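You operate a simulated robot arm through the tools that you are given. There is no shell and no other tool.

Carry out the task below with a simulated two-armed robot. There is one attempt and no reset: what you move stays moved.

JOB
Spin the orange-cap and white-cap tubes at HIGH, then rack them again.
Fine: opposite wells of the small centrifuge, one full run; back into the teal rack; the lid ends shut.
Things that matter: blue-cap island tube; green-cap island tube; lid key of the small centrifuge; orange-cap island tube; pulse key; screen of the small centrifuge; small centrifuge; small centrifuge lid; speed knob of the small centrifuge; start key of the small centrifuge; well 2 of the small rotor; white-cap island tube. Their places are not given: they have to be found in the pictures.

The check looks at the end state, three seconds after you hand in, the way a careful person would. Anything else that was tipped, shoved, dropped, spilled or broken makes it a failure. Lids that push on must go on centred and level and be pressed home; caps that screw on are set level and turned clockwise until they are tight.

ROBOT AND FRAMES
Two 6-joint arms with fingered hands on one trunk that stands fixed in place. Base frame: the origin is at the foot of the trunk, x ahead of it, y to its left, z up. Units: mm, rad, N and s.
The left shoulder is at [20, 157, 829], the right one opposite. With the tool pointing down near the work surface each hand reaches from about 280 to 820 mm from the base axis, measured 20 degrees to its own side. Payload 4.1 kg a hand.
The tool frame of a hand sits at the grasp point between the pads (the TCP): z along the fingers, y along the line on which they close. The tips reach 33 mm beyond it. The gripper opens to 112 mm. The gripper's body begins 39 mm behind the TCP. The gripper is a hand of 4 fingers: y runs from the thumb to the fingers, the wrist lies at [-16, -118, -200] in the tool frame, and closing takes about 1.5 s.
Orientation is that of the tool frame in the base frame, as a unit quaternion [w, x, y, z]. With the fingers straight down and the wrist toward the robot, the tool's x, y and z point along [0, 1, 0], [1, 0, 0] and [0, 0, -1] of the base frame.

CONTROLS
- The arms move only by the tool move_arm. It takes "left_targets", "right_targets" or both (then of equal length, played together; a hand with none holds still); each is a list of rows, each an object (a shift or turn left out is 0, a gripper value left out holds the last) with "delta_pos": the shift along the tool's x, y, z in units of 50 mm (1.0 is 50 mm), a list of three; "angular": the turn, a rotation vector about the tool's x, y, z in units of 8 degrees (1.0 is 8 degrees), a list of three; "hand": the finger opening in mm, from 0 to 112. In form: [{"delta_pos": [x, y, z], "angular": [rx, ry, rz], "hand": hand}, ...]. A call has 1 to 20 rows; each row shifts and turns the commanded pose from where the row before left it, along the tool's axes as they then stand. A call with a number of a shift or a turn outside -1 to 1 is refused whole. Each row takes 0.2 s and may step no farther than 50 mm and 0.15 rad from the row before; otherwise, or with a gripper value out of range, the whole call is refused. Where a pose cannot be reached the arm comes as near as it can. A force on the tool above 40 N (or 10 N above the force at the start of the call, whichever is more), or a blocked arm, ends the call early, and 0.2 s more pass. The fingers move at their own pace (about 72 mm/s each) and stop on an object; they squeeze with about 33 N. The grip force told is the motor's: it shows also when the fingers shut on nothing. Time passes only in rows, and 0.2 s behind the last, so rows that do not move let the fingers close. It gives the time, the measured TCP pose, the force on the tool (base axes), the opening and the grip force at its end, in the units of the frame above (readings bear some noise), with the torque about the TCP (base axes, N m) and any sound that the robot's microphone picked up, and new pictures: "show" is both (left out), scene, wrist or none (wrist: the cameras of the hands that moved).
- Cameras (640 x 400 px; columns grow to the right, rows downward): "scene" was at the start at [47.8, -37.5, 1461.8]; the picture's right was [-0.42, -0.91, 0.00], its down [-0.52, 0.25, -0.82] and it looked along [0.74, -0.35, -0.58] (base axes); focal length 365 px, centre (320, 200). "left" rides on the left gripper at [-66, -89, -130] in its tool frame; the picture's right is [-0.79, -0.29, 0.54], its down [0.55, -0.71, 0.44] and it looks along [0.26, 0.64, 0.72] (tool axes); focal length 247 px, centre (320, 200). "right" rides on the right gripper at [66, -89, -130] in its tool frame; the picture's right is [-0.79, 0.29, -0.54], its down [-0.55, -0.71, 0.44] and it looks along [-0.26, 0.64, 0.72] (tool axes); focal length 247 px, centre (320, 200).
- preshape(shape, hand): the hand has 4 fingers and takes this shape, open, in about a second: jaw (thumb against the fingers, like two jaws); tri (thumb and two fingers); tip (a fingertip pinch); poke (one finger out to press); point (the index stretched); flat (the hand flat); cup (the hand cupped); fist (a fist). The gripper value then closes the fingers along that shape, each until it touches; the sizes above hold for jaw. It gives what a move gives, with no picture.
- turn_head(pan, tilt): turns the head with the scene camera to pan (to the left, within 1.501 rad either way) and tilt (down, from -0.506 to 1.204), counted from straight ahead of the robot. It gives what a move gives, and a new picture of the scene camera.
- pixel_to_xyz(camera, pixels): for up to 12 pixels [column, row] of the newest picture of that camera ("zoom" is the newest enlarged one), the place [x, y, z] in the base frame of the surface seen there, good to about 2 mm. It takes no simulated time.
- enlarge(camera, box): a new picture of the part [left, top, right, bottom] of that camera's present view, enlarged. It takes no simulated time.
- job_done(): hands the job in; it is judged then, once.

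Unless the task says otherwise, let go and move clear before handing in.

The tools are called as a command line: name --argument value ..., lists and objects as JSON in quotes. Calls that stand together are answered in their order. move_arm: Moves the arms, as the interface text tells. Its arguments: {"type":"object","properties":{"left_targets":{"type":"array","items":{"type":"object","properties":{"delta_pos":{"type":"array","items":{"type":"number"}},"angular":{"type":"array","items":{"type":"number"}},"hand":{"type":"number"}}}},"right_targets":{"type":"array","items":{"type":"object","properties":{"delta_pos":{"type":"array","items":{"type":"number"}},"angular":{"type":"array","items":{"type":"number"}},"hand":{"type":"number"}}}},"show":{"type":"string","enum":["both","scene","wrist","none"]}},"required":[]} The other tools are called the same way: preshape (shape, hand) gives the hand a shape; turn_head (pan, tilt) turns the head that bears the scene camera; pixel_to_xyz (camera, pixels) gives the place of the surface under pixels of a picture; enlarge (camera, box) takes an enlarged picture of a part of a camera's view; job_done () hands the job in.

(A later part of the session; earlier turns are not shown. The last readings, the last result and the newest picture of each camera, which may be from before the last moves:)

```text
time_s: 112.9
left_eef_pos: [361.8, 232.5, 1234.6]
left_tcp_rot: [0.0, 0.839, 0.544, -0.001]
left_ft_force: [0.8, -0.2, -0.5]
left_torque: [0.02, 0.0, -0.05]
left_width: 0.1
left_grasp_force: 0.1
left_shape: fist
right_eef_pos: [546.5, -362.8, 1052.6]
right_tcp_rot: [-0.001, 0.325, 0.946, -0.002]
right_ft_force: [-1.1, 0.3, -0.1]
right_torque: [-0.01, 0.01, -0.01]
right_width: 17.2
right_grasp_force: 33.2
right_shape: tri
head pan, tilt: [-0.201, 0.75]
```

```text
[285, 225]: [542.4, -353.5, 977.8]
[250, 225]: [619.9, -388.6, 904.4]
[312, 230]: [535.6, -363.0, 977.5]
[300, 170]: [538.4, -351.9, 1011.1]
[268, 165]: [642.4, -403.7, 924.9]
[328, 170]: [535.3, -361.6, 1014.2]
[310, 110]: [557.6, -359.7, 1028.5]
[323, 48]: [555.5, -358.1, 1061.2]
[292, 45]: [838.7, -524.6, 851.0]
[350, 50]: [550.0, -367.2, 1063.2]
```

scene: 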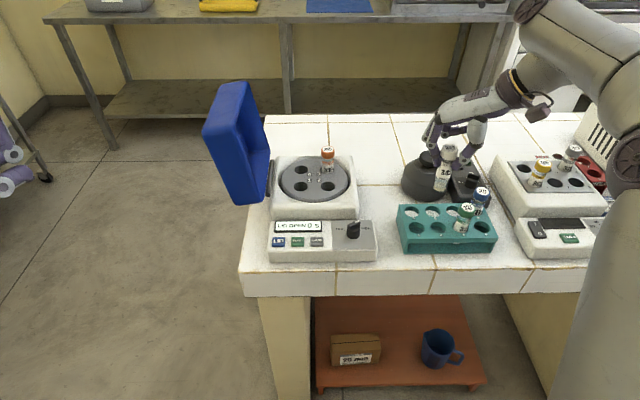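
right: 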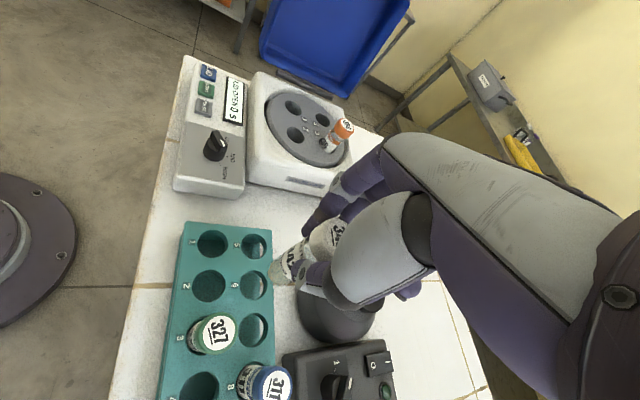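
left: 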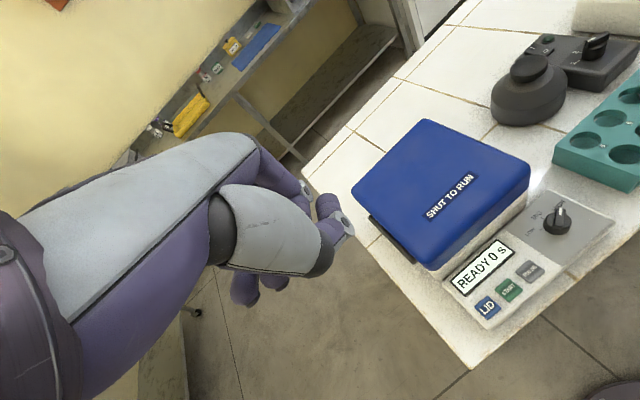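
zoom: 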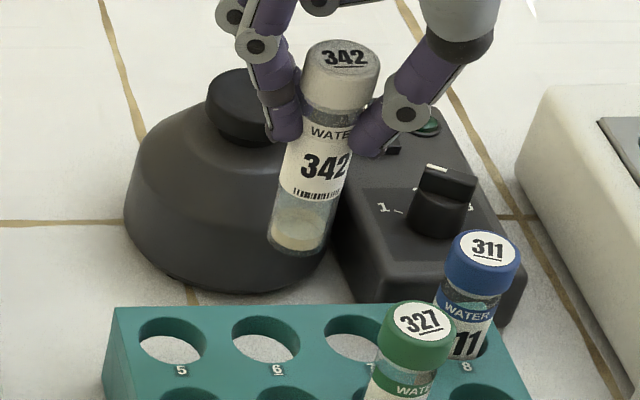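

The tube hangs vertical with its foot within ~2 mm of the hole's axis. I'll nudge slightly and descend into hole 6.

move_arm --right_targets '[{"delta_pos": [0.015, -0.025, 0.5]}, {"delta_pos": [0, 0, 0.5]}, {"delta_pos": [0, 0, 0.2]}, {"delta_pos": [0, 0, 0]}]'

enlarge --camera "scene" --box '[395, 150, 505, 250]'

enlarge --camera "right" --box '[180, 180, 360, 360]'

```text
time_s: 113.9
left_eef_pos: [360.6, 232.2, 1233.5]
left_tcp_rot: [0.0, 0.839, 0.544, 0.0]
left_ft_force: [0.6, -0.5, 0.2]
left_torque: [0.02, 0.0, 0.0]
left_width: 0.0
left_grasp_force: 0.0
left_shape: fist
right_eef_pos: [545.1, -363.2, 993.0]
right_tcp_rot: [-0.002, 0.325, 0.946, -0.001]
right_ft_force: [-0.3, -0.1, -0.2]
right_torque: [0.0, 0.02, 0.01]
right_width: 17.7
right_grasp_force: 32.6
right_shape: tri
head pan, tilt: [-0.201, 0.75]
```

scene: 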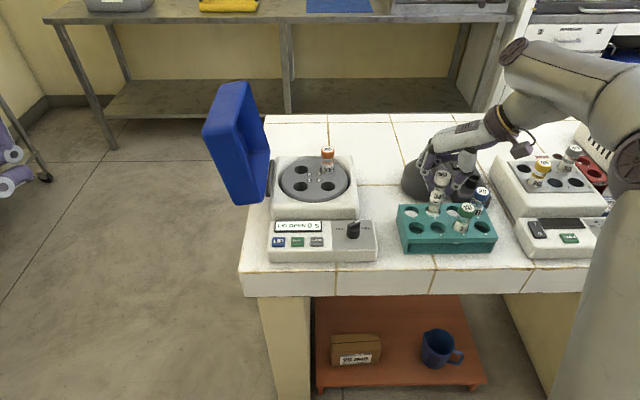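
right: 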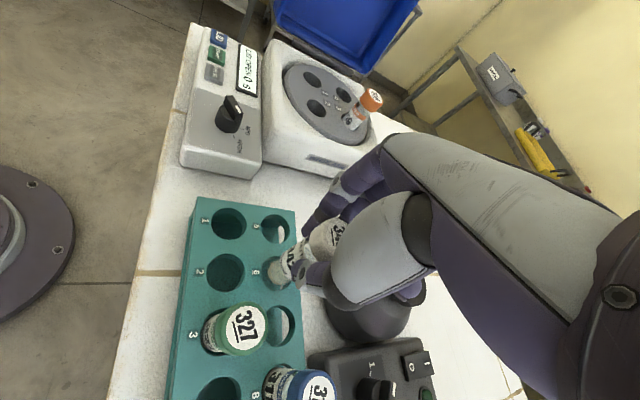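

```text
4.00 times, centred on (450, 200) of scene
```

zoom: 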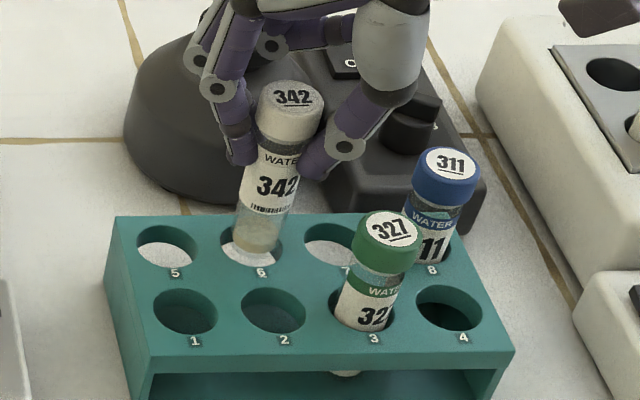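

```text
2.22 times, centred on (270, 270) of right
```

zoom: 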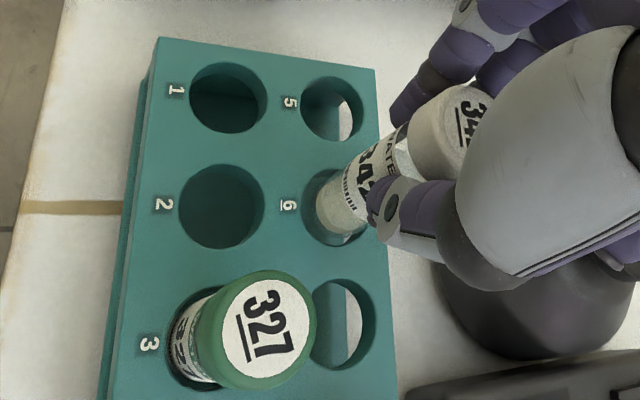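

The foot is right over hole 6 (scene zoom (256,247)). I'll lower it in small steps to the rack floor.

move_arm --right_targets '[{"delta_pos": [0, 0, 0.2]}, {"delta_pos": [0, 0, 0.2]}, {"delta_pos": [0, 0, 0.2]}, {"delta_pos": [0, 0, 0.18]}, {"delta_pos": [0, 0, 0.04]}, {"delta_pos": [0, 0, 0.03]}, {"delta_pos": [0, 0, 0]}]'

enlarge --camera "scene" --box '[395, 150, 505, 250]'

```text
time_s: 115.5
left_eef_pos: [361.1, 233.5, 1233.8]
left_tcp_rot: [0.001, 0.839, 0.544, 0.0]
left_ft_force: [-0.1, -1.0, -0.4]
left_torque: [-0.02, 0.03, 0.03]
left_width: 0.0
left_grasp_force: 0.1
left_shape: fist
right_eef_pos: [542.5, -361.6, 949.8]
right_tcp_rot: [-0.001, 0.325, 0.946, -0.002]
right_ft_force: [0.1, -0.5, -1.8]
right_torque: [0.02, 0.03, -0.02]
right_width: 17.2
right_grasp_force: 33.3
right_shape: tri
head pan, tilt: [-0.201, 0.75]
```

scene: 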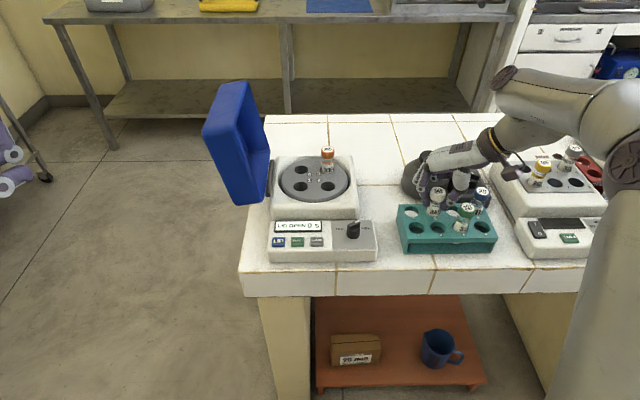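
right: 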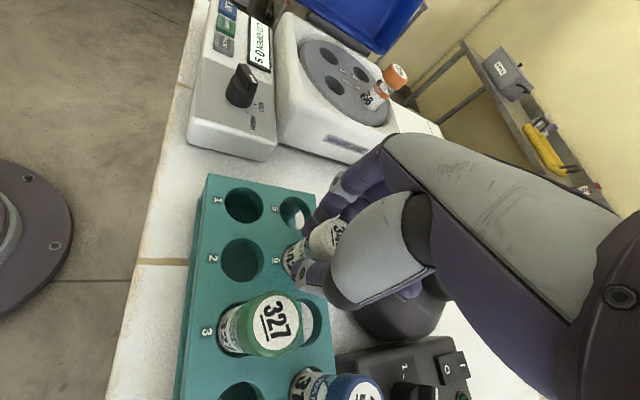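

```text
4.00 times, centred on (450, 200) of scene
```

zoom: 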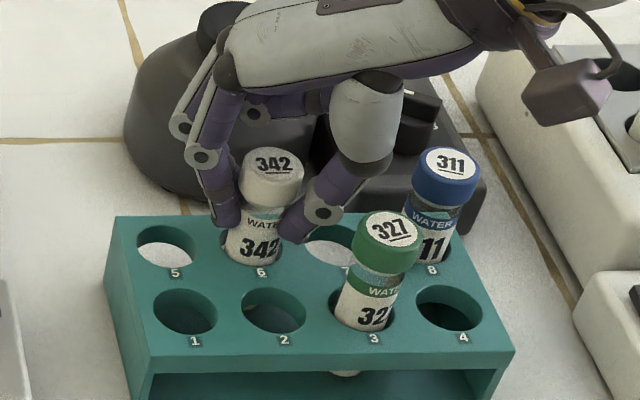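

No floor contact yet at z≈950; I'll lower a couple of mm more.

move_arm --right_targets '[{"delta_pos": [0, 0, 0.03]}, {"delta_pos": [0, 0, 0.03]}, {"delta_pos": [0, 0, 0]}]' --show "none"

```text
time_s: 116.3
left_eef_pos: [361.1, 233.1, 1233.9]
left_tcp_rot: [-0.001, 0.839, 0.544, -0.001]
left_ft_force: [-0.5, 0.4, 0.3]
left_torque: [0.0, 0.0, 0.01]
left_width: 0.0
left_grasp_force: 0.1
left_shape: fist
right_eef_pos: [543.1, -364.3, 949.0]
right_tcp_rot: [-0.001, 0.326, 0.945, -0.002]
right_ft_force: [0.5, 0.0, 4.2]
right_torque: [0.04, -0.01, -0.02]
right_width: 17.5
right_grasp_force: 33.1
right_shape: tri
head pan, tilt: [-0.201, 0.75]
```

The floor is felt (4.2 N). I'll open to 42 mm and rise straight up.

move_arm --right_targets '[{"hand": 30}, {"hand": 42}, {"hand": 42}, {"hand": 42}, {"delta_pos": [0, 0, -0.3]}, {"delta_pos": [0, 0, -0.5]}, {"delta_pos": [0, 0, -0.6]}, {"delta_pos": [0, 0, -0.4]}, {"delta_pos": [0, 0, 0]}]'

enlarge --camera "scene" --box '[390, 130, 510, 250]'

```text
time_s: 118.3
left_eef_pos: [361.5, 233.5, 1233.3]
left_tcp_rot: [0.001, 0.84, 0.543, 0.0]
left_ft_force: [-0.2, 0.7, 0.0]
left_torque: [0.01, -0.01, -0.02]
left_width: 0.0
left_grasp_force: 0.0
left_shape: fist
right_eef_pos: [543.7, -362.4, 1037.7]
right_tcp_rot: [-0.001, 0.325, 0.946, -0.002]
right_ft_force: [0.0, -0.2, 0.2]
right_torque: [0.04, 0.0, 0.02]
right_width: 41.5
right_grasp_force: 0.0
right_shape: tri
head pan, tilt: [-0.201, 0.75]
```

scene: 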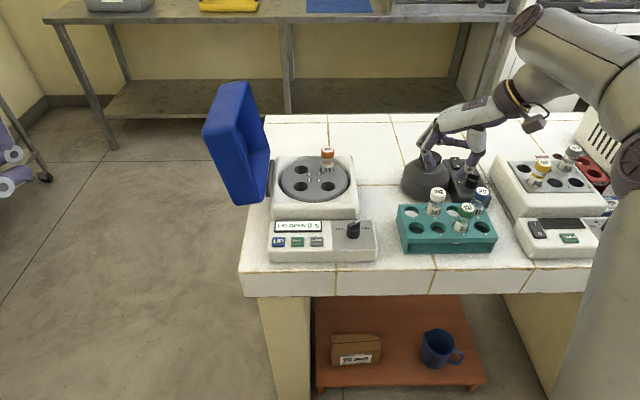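
right: 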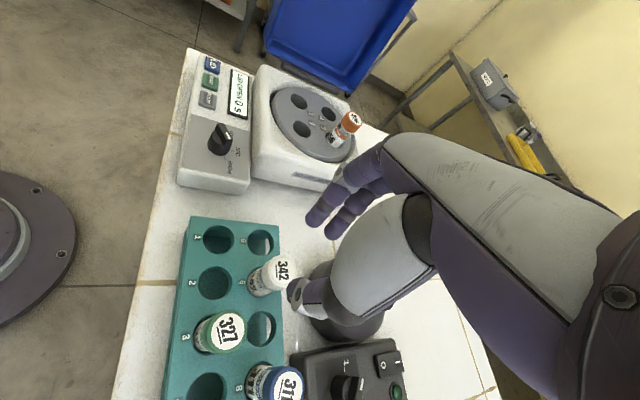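

```text
3.33 times, centred on (450, 190) of scene
```

zoom: 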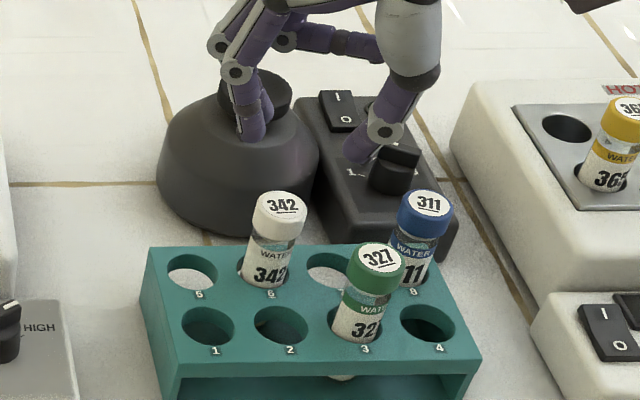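

White stands properly in hole 6. I'll turn yaw to ~40° for reach and go over the orange tube at (700.5,-166).

move_arm --right_targets '[{"angular": [0, 0, 0.75], "hand": 54}, {"angular": [0, 0, 0.75]}, {"delta_pos": [0.165, 0.82, 0]}, {"delta_pos": [0.165, 0.82, 0]}, {"delta_pos": [0.165, 0.82, 0]}, {"delta_pos": [0.165, 0.82, 0]}, {"delta_pos": [0.165, 0.82, 0]}, {"delta_pos": [0.165, 0.82, 0]}, {"delta_pos": [0, 0, 0]}]'

enlarge --camera "scene" --box '[265, 90, 375, 220]'

```text
time_s: 120.3
left_eef_pos: [361.7, 234.1, 1233.5]
left_tcp_rot: [0.0, 0.839, 0.544, 0.0]
left_ft_force: [0.2, 0.2, -0.2]
left_torque: [0.0, -0.02, -0.01]
left_width: 0.0
left_grasp_force: 0.0
left_shape: fist
right_eef_pos: [700.8, -164.9, 1037.3]
right_tcp_rot: [-0.001, 0.423, 0.906, -0.002]
right_ft_force: [0.5, -0.1, 0.0]
right_torque: [0.0, -0.01, 0.0]
right_width: 53.3
right_grasp_force: 0.1
right_shape: tri
head pan, tilt: [-0.201, 0.75]
```

scene: 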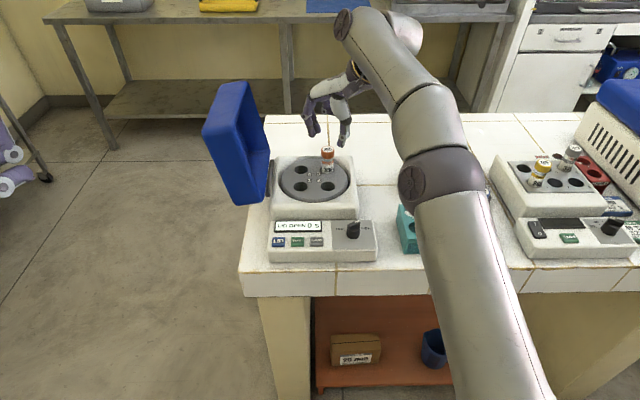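
right: 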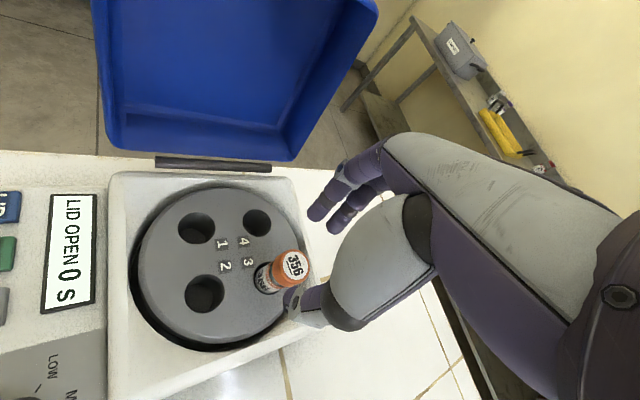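

```text
3.08 times, centred on (320, 155) of scene
```

zoom: 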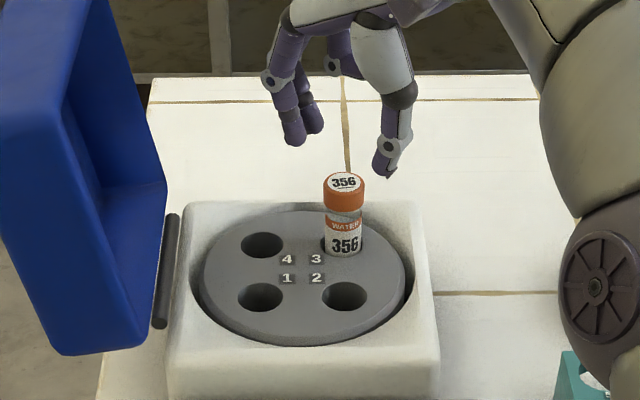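

The hand is above orange at (701,-165). I'll descend to z≈972, close and lift.

move_arm --right_targets '[{"delta_pos": [0, -0.015, 0.4]}, {"delta_pos": [0, 0, 0.5]}, {"delta_pos": [0, 0, 0.41]}, {"delta_pos": [0, 0, 0]}, {"hand": 10}, {"hand": 10}, {"hand": 10}, {"hand": 10}, {"hand": 10}, {"hand": 10}]'

enlarge --camera "scene" --box '[265, 90, 375, 220]'

enlarge --camera "right" --box '[220, 180, 380, 340]'

```text
time_s: 122.5
left_eef_pos: [361.2, 233.5, 1234.2]
left_tcp_rot: [0.0, 0.839, 0.543, -0.001]
left_ft_force: [0.1, 0.6, 0.1]
left_torque: [0.0, 0.01, -0.01]
left_width: 0.0
left_grasp_force: 0.1
left_shape: fist
right_eef_pos: [699.0, -168.1, 971.1]
right_tcp_rot: [-0.001, 0.422, 0.907, -0.002]
right_ft_force: [0.7, -0.3, -0.3]
right_torque: [0.0, 0.02, -0.02]
right_width: 17.8
right_grasp_force: 33.1
right_shape: tri
head pan, tilt: [-0.201, 0.75]
```

scene: 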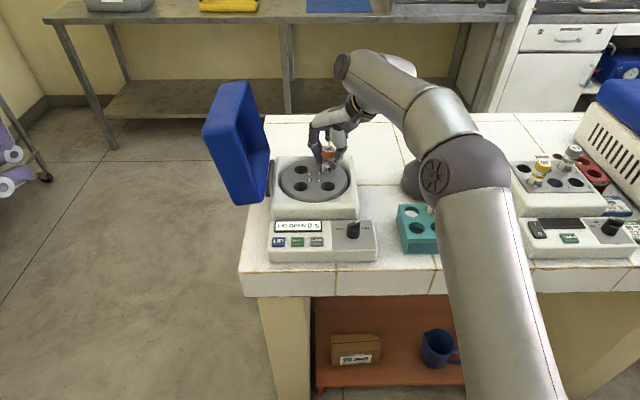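
right: 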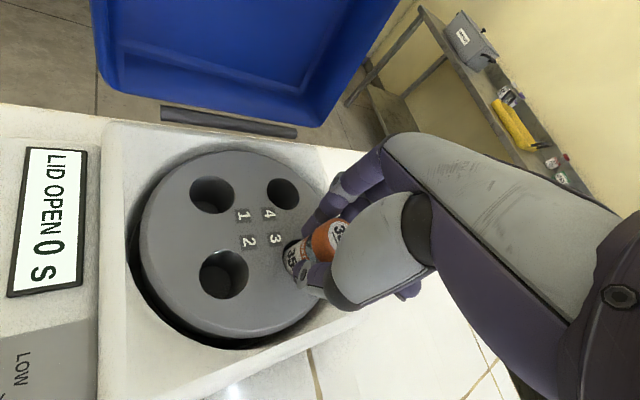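

```text
3.08 times, centred on (320, 155) of scene
```

zoom: 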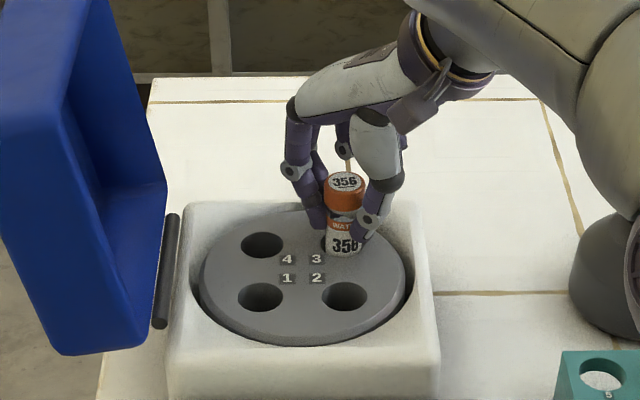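

```text
2.50 times, centred on (300, 260) of right
```

zoom: 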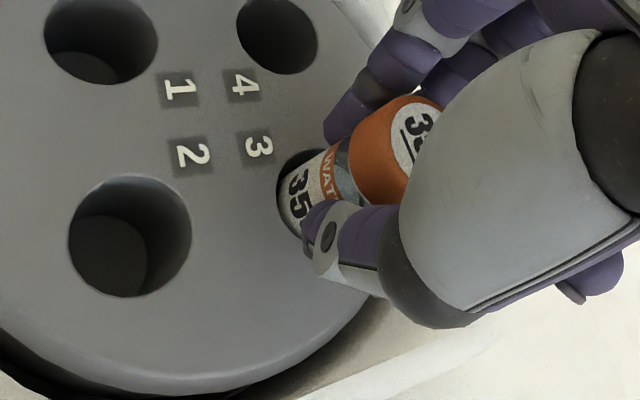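

Orange is gripped firmly. I'll lift it out, carry it back toward hole 1 at (507,-310), and restore yaw to ~52°.

move_arm --right_targets '[{"delta_pos": [0, 0, -0.3]}, {"delta_pos": [0, 0, -0.5]}, {"delta_pos": [0, 0, -0.5]}, {"delta_pos": [0.046, -0.8, 0]}, {"delta_pos": [0.046, -0.8, -0.1]}, {"delta_pos": [0.046, -0.8, -0.1]}, {"delta_pos": [0.046, -0.8, -0.1]}, {"delta_pos": [0.046, -0.8, -0.1]}, {"delta_pos": [0.046, -0.8, 0]}, {"angular": [0, 0, -0.75]}, {"angular": [0, 0, -0.75]}, {"delta_pos": [0, 0, 0]}]'

enlarge --camera "scene" --box '[380, 110, 510, 250]'

enlarge --camera "right" --box '[180, 180, 360, 360]'

```text
time_s: 125.1
left_eef_pos: [361.5, 233.7, 1234.8]
left_tcp_rot: [0.001, 0.84, 0.543, -0.001]
left_ft_force: [-0.6, -0.9, -0.7]
left_torque: [-0.02, 0.0, 0.02]
left_width: 0.0
left_grasp_force: 0.0
left_shape: fist
right_eef_pos: [507.0, -312.3, 1056.0]
right_tcp_rot: [-0.001, 0.325, 0.946, -0.001]
right_ft_force: [-0.1, 0.3, -1.0]
right_torque: [0.01, -0.03, -0.01]
right_width: 18.0
right_grasp_force: 33.6
right_shape: tri
head pan, tilt: [-0.201, 0.75]
```

scene: 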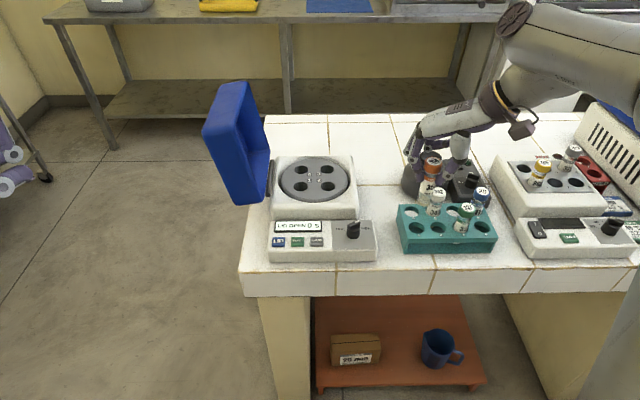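
right: 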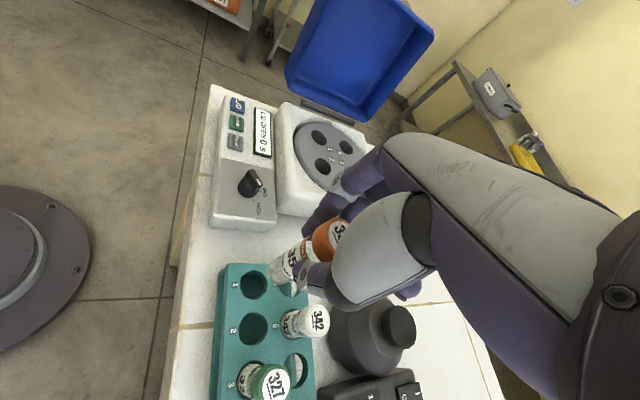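

```text
2.86 times, centred on (445, 180) of scene
```

zoom: 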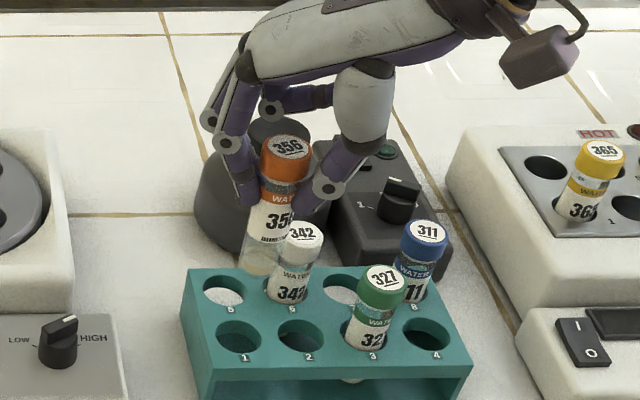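

```text
2.22 times, centred on (270, 270) of right
```

zoom: 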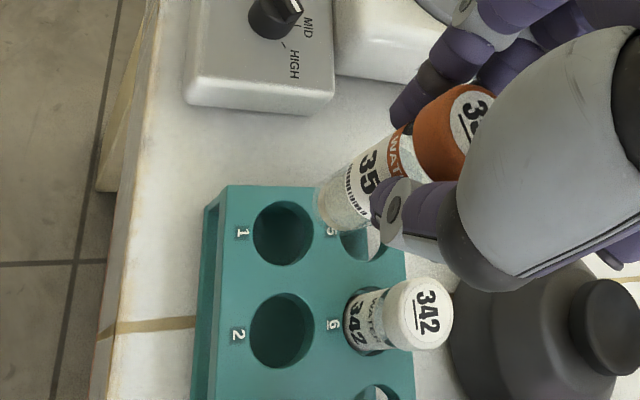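

I'll verify hole 1's centre from this zoom (ellipse around (283,233)).

pixel_to_xyz --camera "zoom" --pixels '[[248, 233], [318, 233], [283, 196], [283, 270], [283, 240], [340, 200], [335, 215], [355, 180]]'

pixel_to_xyz --camera "scene" --pixels '[[426, 202], [422, 202], [430, 201], [428, 192], [434, 164]]'

```text
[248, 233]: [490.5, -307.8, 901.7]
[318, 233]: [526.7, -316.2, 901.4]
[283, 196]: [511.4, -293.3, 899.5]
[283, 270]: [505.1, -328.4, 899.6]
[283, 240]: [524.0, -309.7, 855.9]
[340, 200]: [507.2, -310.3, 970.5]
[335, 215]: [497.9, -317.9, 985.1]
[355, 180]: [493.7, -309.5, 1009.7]
```

```text
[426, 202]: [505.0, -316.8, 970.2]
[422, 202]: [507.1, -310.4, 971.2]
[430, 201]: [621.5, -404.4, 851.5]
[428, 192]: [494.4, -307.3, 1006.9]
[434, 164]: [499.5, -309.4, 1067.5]
```

Hole 1's centre is (508.4,-311.4), within 2 mm of the TCP. I'll descend to just above the hole and check.

move_arm --right_targets '[{"delta_pos": [-0.01, 0.02, 0.5]}, {"delta_pos": [0, 0, 0.5]}, {"delta_pos": [0, 0, 0.26]}, {"delta_pos": [0, 0, 0]}]'

enlarge --camera "scene" --box '[385, 150, 505, 260]'

enlarge --camera "right" --box '[180, 180, 360, 360]'

```text
time_s: 126.1
left_eef_pos: [361.1, 233.5, 1233.5]
left_tcp_rot: [0.0, 0.839, 0.544, 0.0]
left_ft_force: [0.2, -0.4, 0.4]
left_torque: [0.02, 0.01, -0.03]
left_width: 0.3
left_grasp_force: 0.0
left_shape: fist
right_eef_pos: [507.3, -311.4, 994.3]
right_tcp_rot: [0.0, 0.325, 0.946, -0.001]
right_ft_force: [0.4, 0.5, -0.3]
right_torque: [-0.03, 0.0, -0.01]
right_width: 17.8
right_grasp_force: 32.6
right_shape: tri
head pan, tilt: [-0.201, 0.75]
```

scene: 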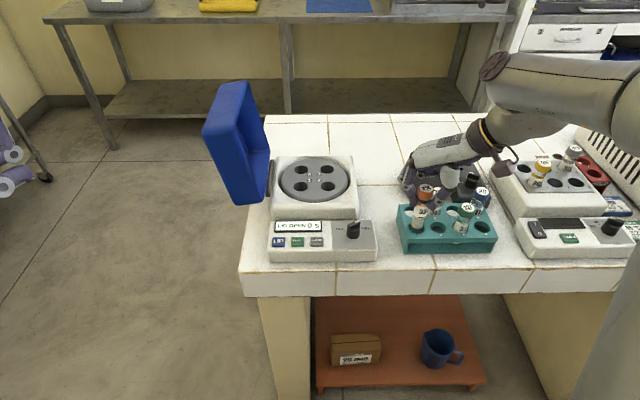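
right: 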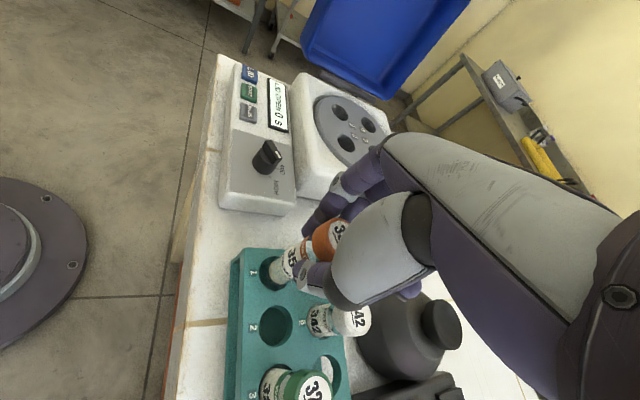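

```text
3.64 times, centred on (445, 205) of scene
```

zoom: 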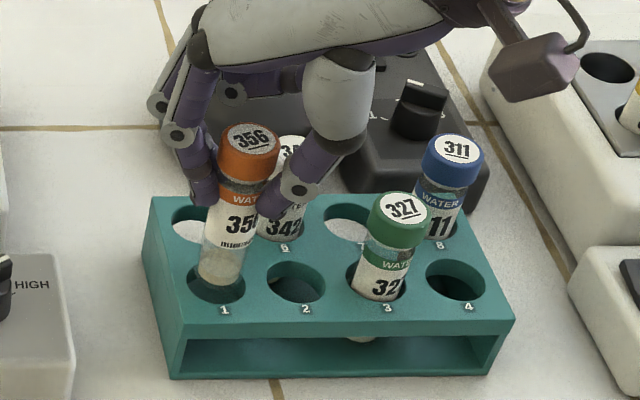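

```text
2.22 times, centred on (270, 270) of right
```

zoom: 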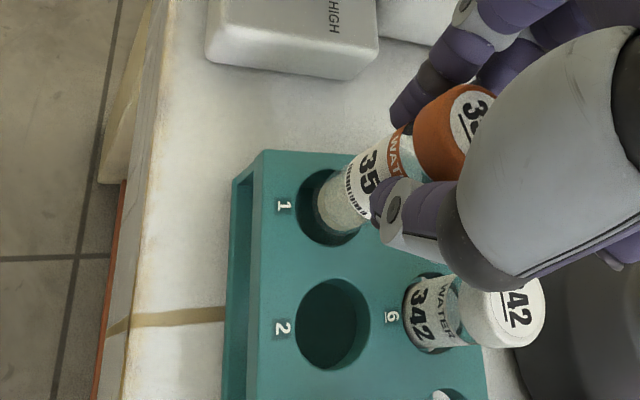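

The foot is centred in hole 1 (scene zoom (218,280)). I'll lower it to the rack floor.

move_arm --right_targets '[{"delta_pos": [0, 0, 0.2]}, {"delta_pos": [0, 0, 0.2]}, {"delta_pos": [0, 0, 0.2]}, {"delta_pos": [0, 0, 0.2]}, {"delta_pos": [0, 0, 0.06]}, {"delta_pos": [0, 0, 0.03]}, {"delta_pos": [0, 0, 0.03]}, {"delta_pos": [0, 0, 0]}]'

enlarge --camera "scene" --box '[385, 150, 505, 260]'

```text
time_s: 127.9
left_eef_pos: [360.7, 233.2, 1233.6]
left_tcp_rot: [0.0, 0.839, 0.545, 0.001]
left_ft_force: [0.1, 0.2, -0.3]
left_torque: [0.06, 0.0, 0.01]
left_width: 0.0
left_grasp_force: 0.1
left_shape: fist
right_eef_pos: [507.3, -310.3, 946.9]
right_tcp_rot: [-0.001, 0.325, 0.946, -0.001]
right_ft_force: [0.2, -0.3, -2.2]
right_torque: [0.0, -0.02, -0.01]
right_width: 18.0
right_grasp_force: 33.4
right_shape: tri
head pan, tilt: [-0.201, 0.75]
```

scene: 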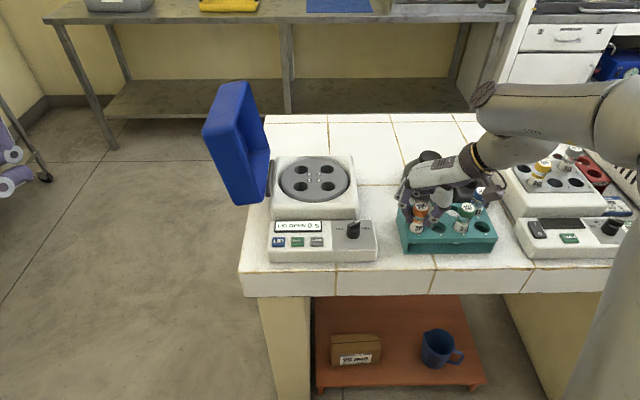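
right: 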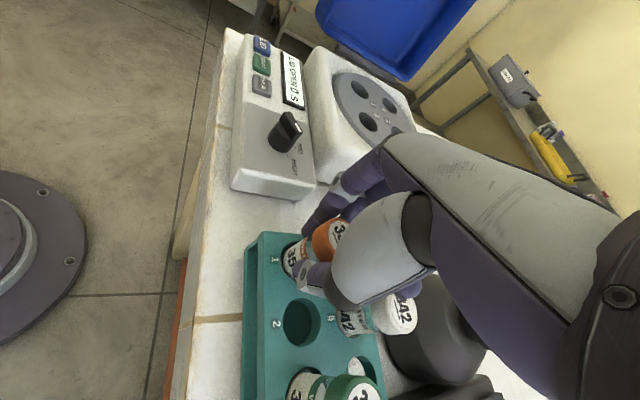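

```text
3.64 times, centred on (445, 205) of scene
```

zoom: 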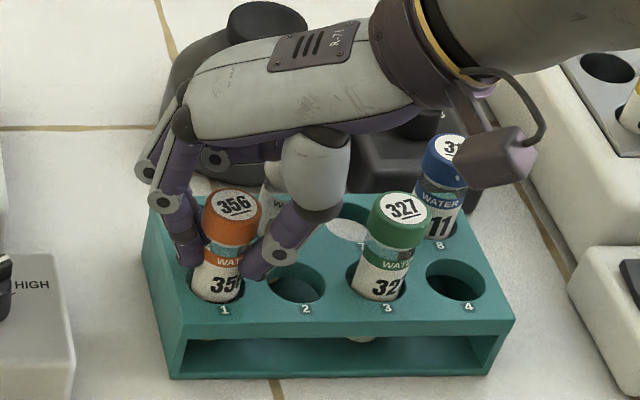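

I'll lower 2 mm more to feel the floor.

move_arm --right_targets '[{"delta_pos": [0, 0, 0.03]}, {"delta_pos": [0, 0, 0.02]}, {"delta_pos": [0, 0, 0]}]' --show "none"

```text
time_s: 128.7
left_eef_pos: [360.3, 232.2, 1233.5]
left_tcp_rot: [0.0, 0.839, 0.544, 0.0]
left_ft_force: [-0.2, 0.7, 0.0]
left_torque: [0.01, -0.02, 0.01]
left_width: 0.0
left_grasp_force: 0.0
left_shape: fist
right_eef_pos: [509.1, -311.3, 944.9]
right_tcp_rot: [-0.001, 0.324, 0.946, -0.001]
right_ft_force: [-0.5, -0.3, 2.8]
right_torque: [0.03, 0.02, -0.02]
right_width: 17.7
right_grasp_force: 33.2
right_shape: tri
head pan, tilt: [-0.201, 0.75]
```

Floor contact is felt (2.8 N). I'll release and rise.

move_arm --right_targets '[{"hand": 30}, {"hand": 44}, {"hand": 50}, {"hand": 50}, {"hand": 50}, {"delta_pos": [0, 0, -0.3]}, {"delta_pos": [0, 0, -0.5]}, {"delta_pos": [0, 0, -0.6]}, {"delta_pos": [0, 0, -0.6]}, {"delta_pos": [0, 0, -0.4]}, {"delta_pos": [0, 0, 0]}]'

enlarge --camera "scene" --box '[385, 150, 505, 260]'

```text
time_s: 131.1
left_eef_pos: [361.3, 234.0, 1234.4]
left_tcp_rot: [0.001, 0.839, 0.544, 0.0]
left_ft_force: [0.0, 0.0, 0.4]
left_torque: [0.02, 0.0, 0.0]
left_width: 0.0
left_grasp_force: 0.1
left_shape: fist
right_eef_pos: [508.5, -311.6, 1067.6]
right_tcp_rot: [-0.001, 0.324, 0.946, -0.001]
right_ft_force: [0.5, 0.6, -0.1]
right_torque: [-0.01, 0.0, 0.03]
right_width: 49.7
right_grasp_force: 0.2
right_shape: tri
head pan, tilt: [-0.201, 0.75]
```

scene: 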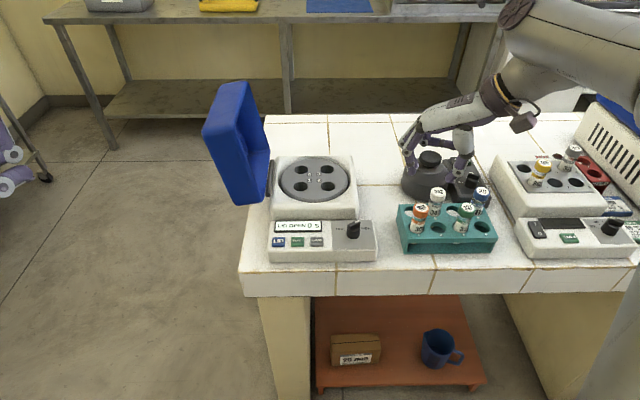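
right: 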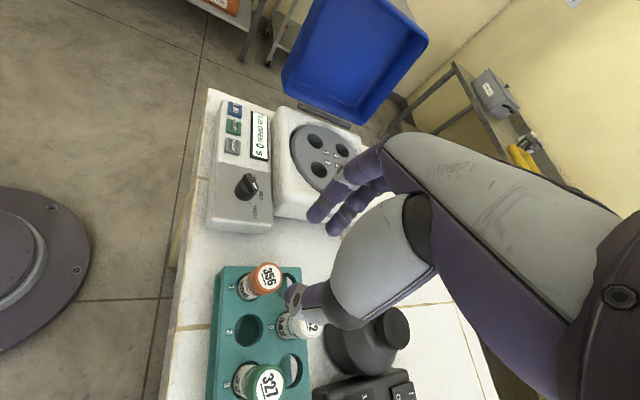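

```text
3.64 times, centred on (445, 205) of scene
```

zoom: 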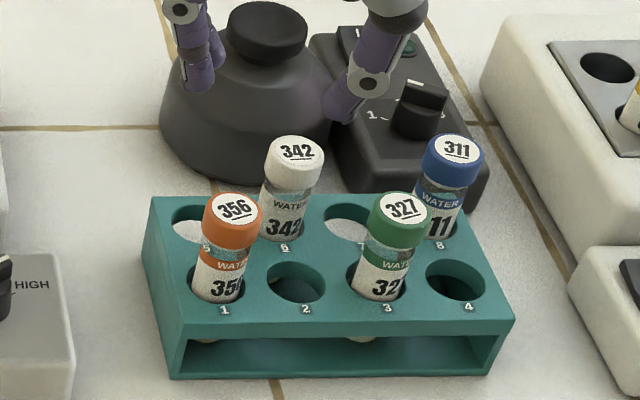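

Both tubes stand in the teal rack (orange in 1, white in 6). Now the lid: I'll retract the right arm and bring the left fist to the left of the lid.

move_arm --right_targets '[{"delta_pos": [0.8, -0.27, -0.2]}, {"delta_pos": [0.8, -0.27, -0.2]}, {"delta_pos": [0.8, -0.27, -0.1]}, {"delta_pos": [0, 0, 0]}, {"delta_pos": [0, 0, 0]}, {"delta_pos": [0, 0, 0]}, {"delta_pos": [0, 0, 0]}, {"delta_pos": [0, 0, 0]}, {"delta_pos": [0, 0, 0]}]' --left_targets '[{"delta_pos": [0.112, 0.795, 0.51]}, {"delta_pos": [0.112, 0.795, 0.51]}, {"delta_pos": [0.112, 0.795, 0.51]}, {"delta_pos": [0.112, 0.795, 0.51]}, {"delta_pos": [0.112, 0.795, 0.51]}, {"delta_pos": [0.112, 0.795, 0.51]}, {"delta_pos": [0.112, 0.795, 0.51]}, {"delta_pos": [0.112, 0.795, 0.51]}, {"delta_pos": [0, 0, 0]}]' --show "scene"

enlarge --camera "scene" --box '[120, 50, 320, 220]'

```text
time_s: 133.1
left_eef_pos: [673.8, 145.9, 1027.8]
left_tcp_rot: [0.0, 0.839, 0.544, -0.001]
left_ft_force: [0.2, 0.2, 0.2]
left_torque: [-0.03, 0.0, -0.01]
left_width: 0.3
left_grasp_force: 0.1
left_shape: fist
right_eef_pos: [386.0, -269.0, 1092.1]
right_tcp_rot: [-0.001, 0.325, 0.946, -0.001]
right_ft_force: [-0.5, 0.0, -0.4]
right_torque: [0.01, 0.0, -0.02]
right_width: 49.5
right_grasp_force: 0.1
right_shape: tri
head pan, tilt: [-0.201, 0.75]
```

scene: 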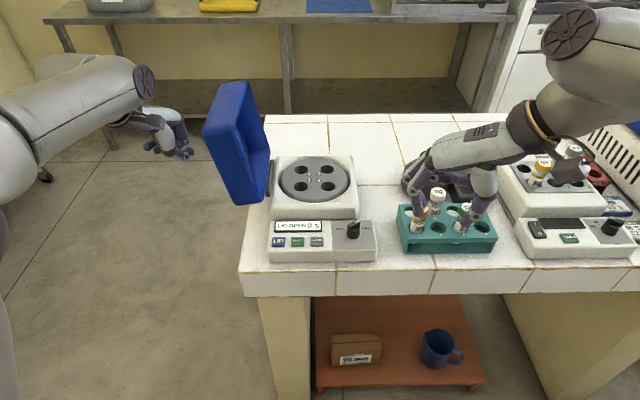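

```text
2.35 times, centred on (220, 135) of scene
```

zoom: 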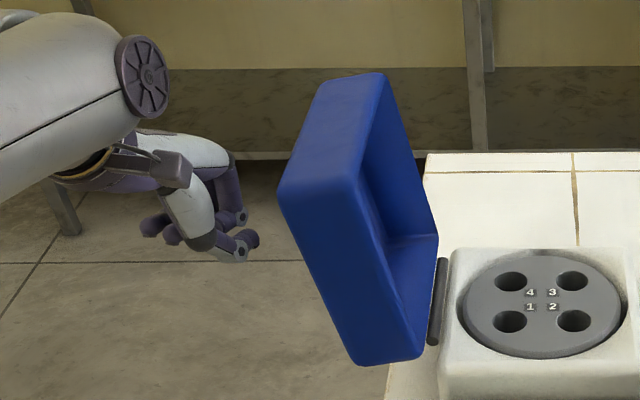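

The fist is in place left of the lid. I'll repeat the slow push, first 100 mm.

move_arm --left_targets '[{"delta_pos": [-0.292, 0.068, 0]}, {"delta_pos": [-0.292, 0.068, 0]}, {"delta_pos": [-0.292, 0.068, 0]}, {"delta_pos": [-0.292, 0.068, 0]}, {"delta_pos": [-0.195, 0.045, 0]}, {"delta_pos": [-0.195, 0.045, 0]}, {"delta_pos": [-0.195, 0.045, 0]}, {"delta_pos": [-0.195, 0.045, 0]}, {"delta_pos": [0, 0, 0]}]' --show "scene"

enlarge --camera "scene" --box '[150, 60, 330, 220]'

```text
time_s: 135.1
left_eef_pos: [652.7, 47.4, 1028.9]
left_tcp_rot: [0.0, 0.839, 0.544, -0.001]
left_ft_force: [0.0, 2.5, 2.9]
left_torque: [-0.05, -0.07, 0.06]
left_width: 0.1
left_grasp_force: 0.1
left_shape: fist
right_eef_pos: [386.4, -267.1, 1092.2]
right_tcp_rot: [-0.001, 0.325, 0.946, -0.001]
right_ft_force: [0.7, -0.8, -0.4]
right_torque: [-0.03, 0.01, 0.01]
right_width: 49.7
right_grasp_force: 0.1
right_shape: tri
head pan, tilt: [-0.201, 0.75]
```

scene: 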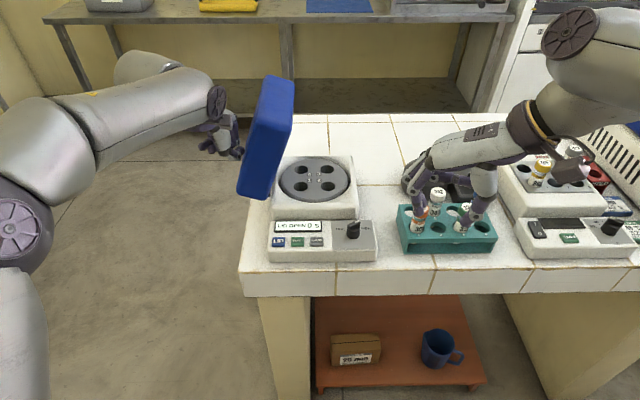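

```text
2.50 times, centred on (240, 140) of scene
```

zoom: 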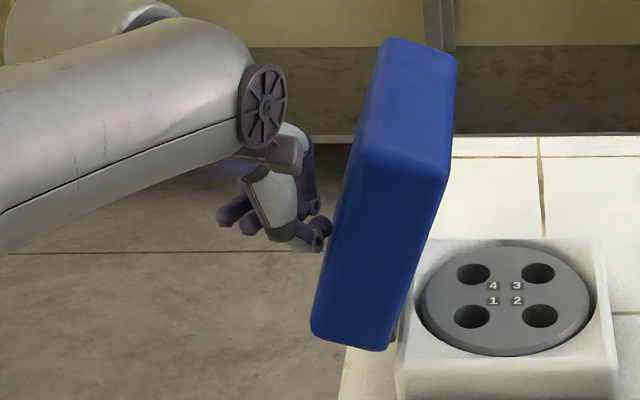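

The lid is just past vertical as before. I'll push on another 80 mm in 10 mm steps.

move_arm --left_targets '[{"delta_pos": [-0.195, 0.045, 0]}, {"delta_pos": [-0.195, 0.045, 0]}, {"delta_pos": [-0.195, 0.045, 0]}, {"delta_pos": [-0.195, 0.045, 0]}, {"delta_pos": [-0.195, 0.045, 0]}, {"delta_pos": [-0.195, 0.045, 0]}, {"delta_pos": [-0.195, 0.045, 0]}, {"delta_pos": [-0.195, 0.045, 0]}, {"delta_pos": [0, 0, 0]}]' --show "scene"

enlarge --camera "scene" --box '[190, 60, 370, 220]'

```text
time_s: 137.1
left_eef_pos: [635.9, -29.9, 1029.1]
left_tcp_rot: [0.0, 0.839, 0.544, 0.001]
left_ft_force: [-0.3, -0.1, 0.5]
left_torque: [0.0, -0.01, -0.01]
left_width: 0.1
left_grasp_force: 0.1
left_shape: fist
right_eef_pos: [386.1, -267.8, 1092.9]
right_tcp_rot: [-0.001, 0.325, 0.946, -0.002]
right_ft_force: [0.1, 0.1, 0.2]
right_torque: [0.01, -0.01, -0.05]
right_width: 49.4
right_grasp_force: 0.1
right_shape: tri
head pan, tilt: [-0.201, 0.75]
```

scene: 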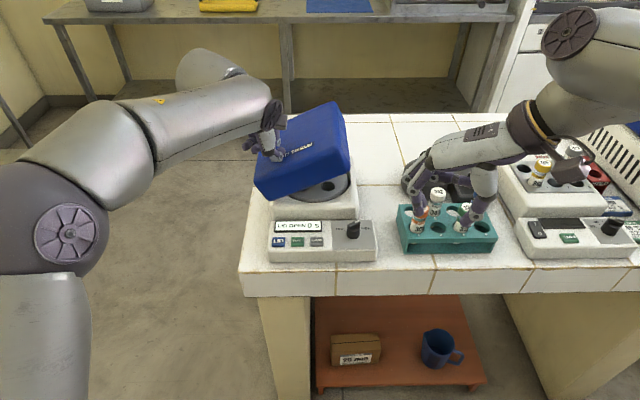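

```text
2.50 times, centred on (280, 140) of scene
```

zoom: 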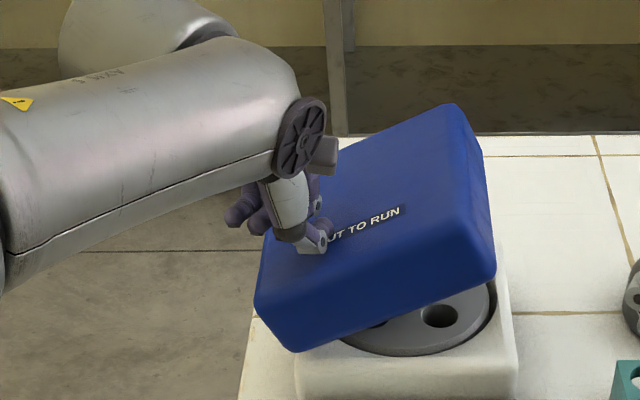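

The lid rests at ~20° open, as before. I'll slide the fist 65 mm farther right over it, then lower it.

move_arm --left_targets '[{"delta_pos": [-0.3, 0.15, 0]}, {"delta_pos": [-0.3, 0.15, 0]}, {"delta_pos": [-0.3, 0.15, 0]}, {"delta_pos": [-0.3, 0.15, 0]}, {"delta_pos": [0, 0, 0]}]'

enlarge --camera "scene" --box '[190, 60, 370, 220]'

```text
time_s: 138.3
left_eef_pos: [637.3, -96.9, 1031.2]
left_tcp_rot: [0.001, 0.839, 0.544, -0.001]
left_ft_force: [-0.5, 0.6, 0.3]
left_torque: [0.0, 0.0, -0.03]
left_width: 0.1
left_grasp_force: 0.0
left_shape: fist
right_eef_pos: [385.8, -268.1, 1092.9]
right_tcp_rot: [-0.001, 0.325, 0.946, -0.002]
right_ft_force: [-0.9, 0.5, 0.5]
right_torque: [-0.01, 0.01, -0.03]
right_width: 49.3
right_grasp_force: 0.0
right_shape: tri
head pan, tilt: [-0.201, 0.75]
```

scene: 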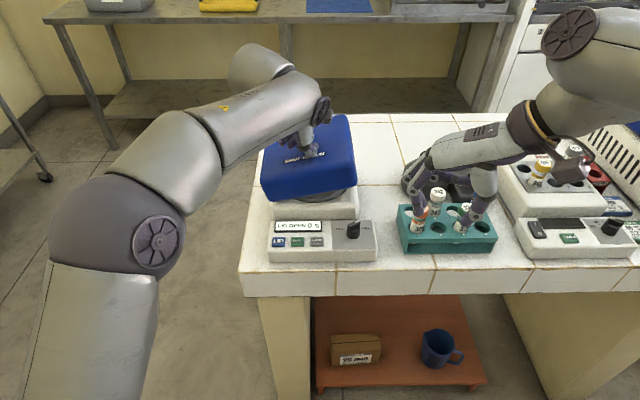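
left: 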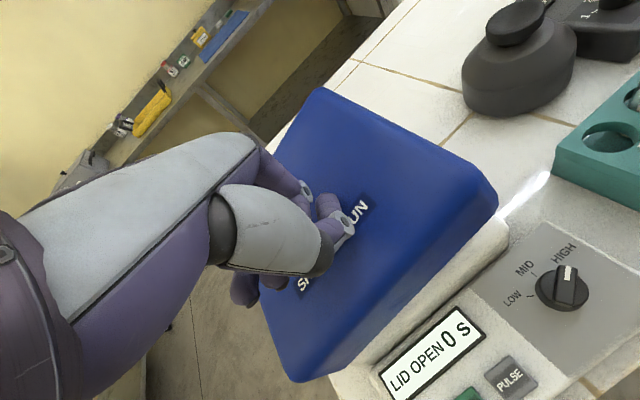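

```text
2.50 times, centred on (280, 140) of scene
```

zoom: 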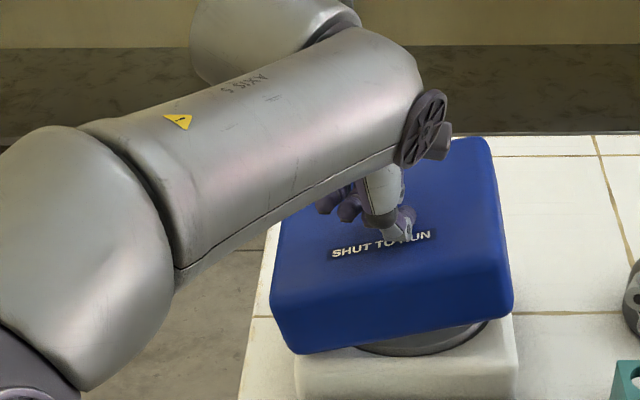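

The lid is ~12° open under the fist. I'll press it down in 5 mm steps.

move_arm --left_targets '[{"delta_pos": [0, 0, 0.1]}, {"delta_pos": [0, 0, 0.1]}, {"delta_pos": [0, 0, 0.1]}, {"delta_pos": [0, 0, 0.1]}, {"delta_pos": [0, 0, 0.1]}, {"delta_pos": [0, 0, 0]}]'

enlarge --camera "scene" --box '[190, 90, 370, 250]'

```text
time_s: 139.7
left_eef_pos: [639.5, -97.8, 1005.8]
left_tcp_rot: [0.0, 0.839, 0.545, 0.0]
left_ft_force: [0.5, 0.7, 0.6]
left_torque: [0.0, 0.02, -0.03]
left_width: 0.0
left_grasp_force: 0.0
left_shape: fist
right_eef_pos: [385.8, -268.8, 1092.0]
right_tcp_rot: [-0.001, 0.326, 0.945, -0.002]
right_ft_force: [0.0, 0.3, 0.4]
right_torque: [0.0, -0.02, 0.0]
right_width: 49.7
right_grasp_force: 0.0
right_shape: tri
head pan, tilt: [-0.201, 0.75]
```

scene: 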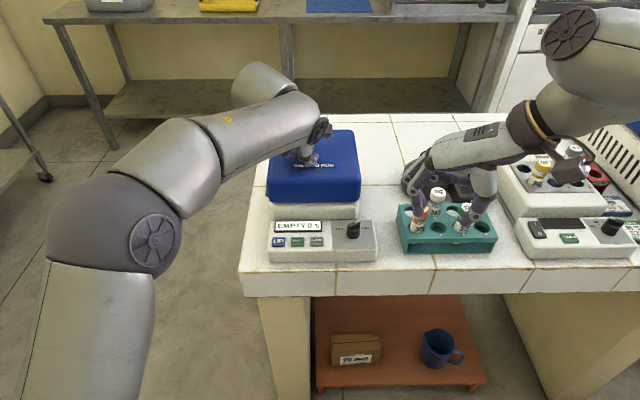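
left: 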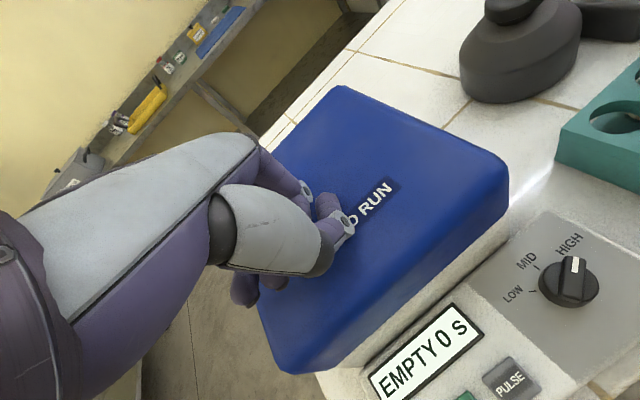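

```text
2.50 times, centred on (280, 170) of scene
```

zoom: 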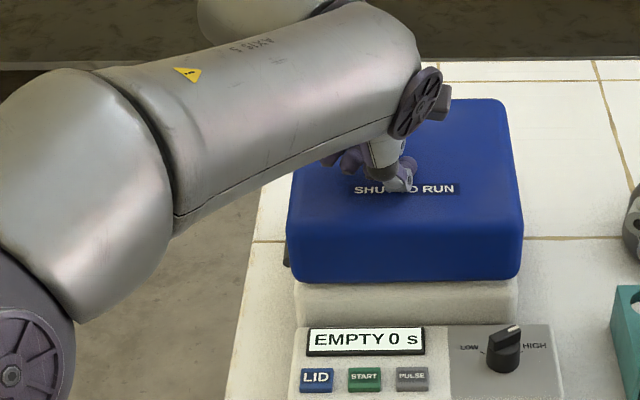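

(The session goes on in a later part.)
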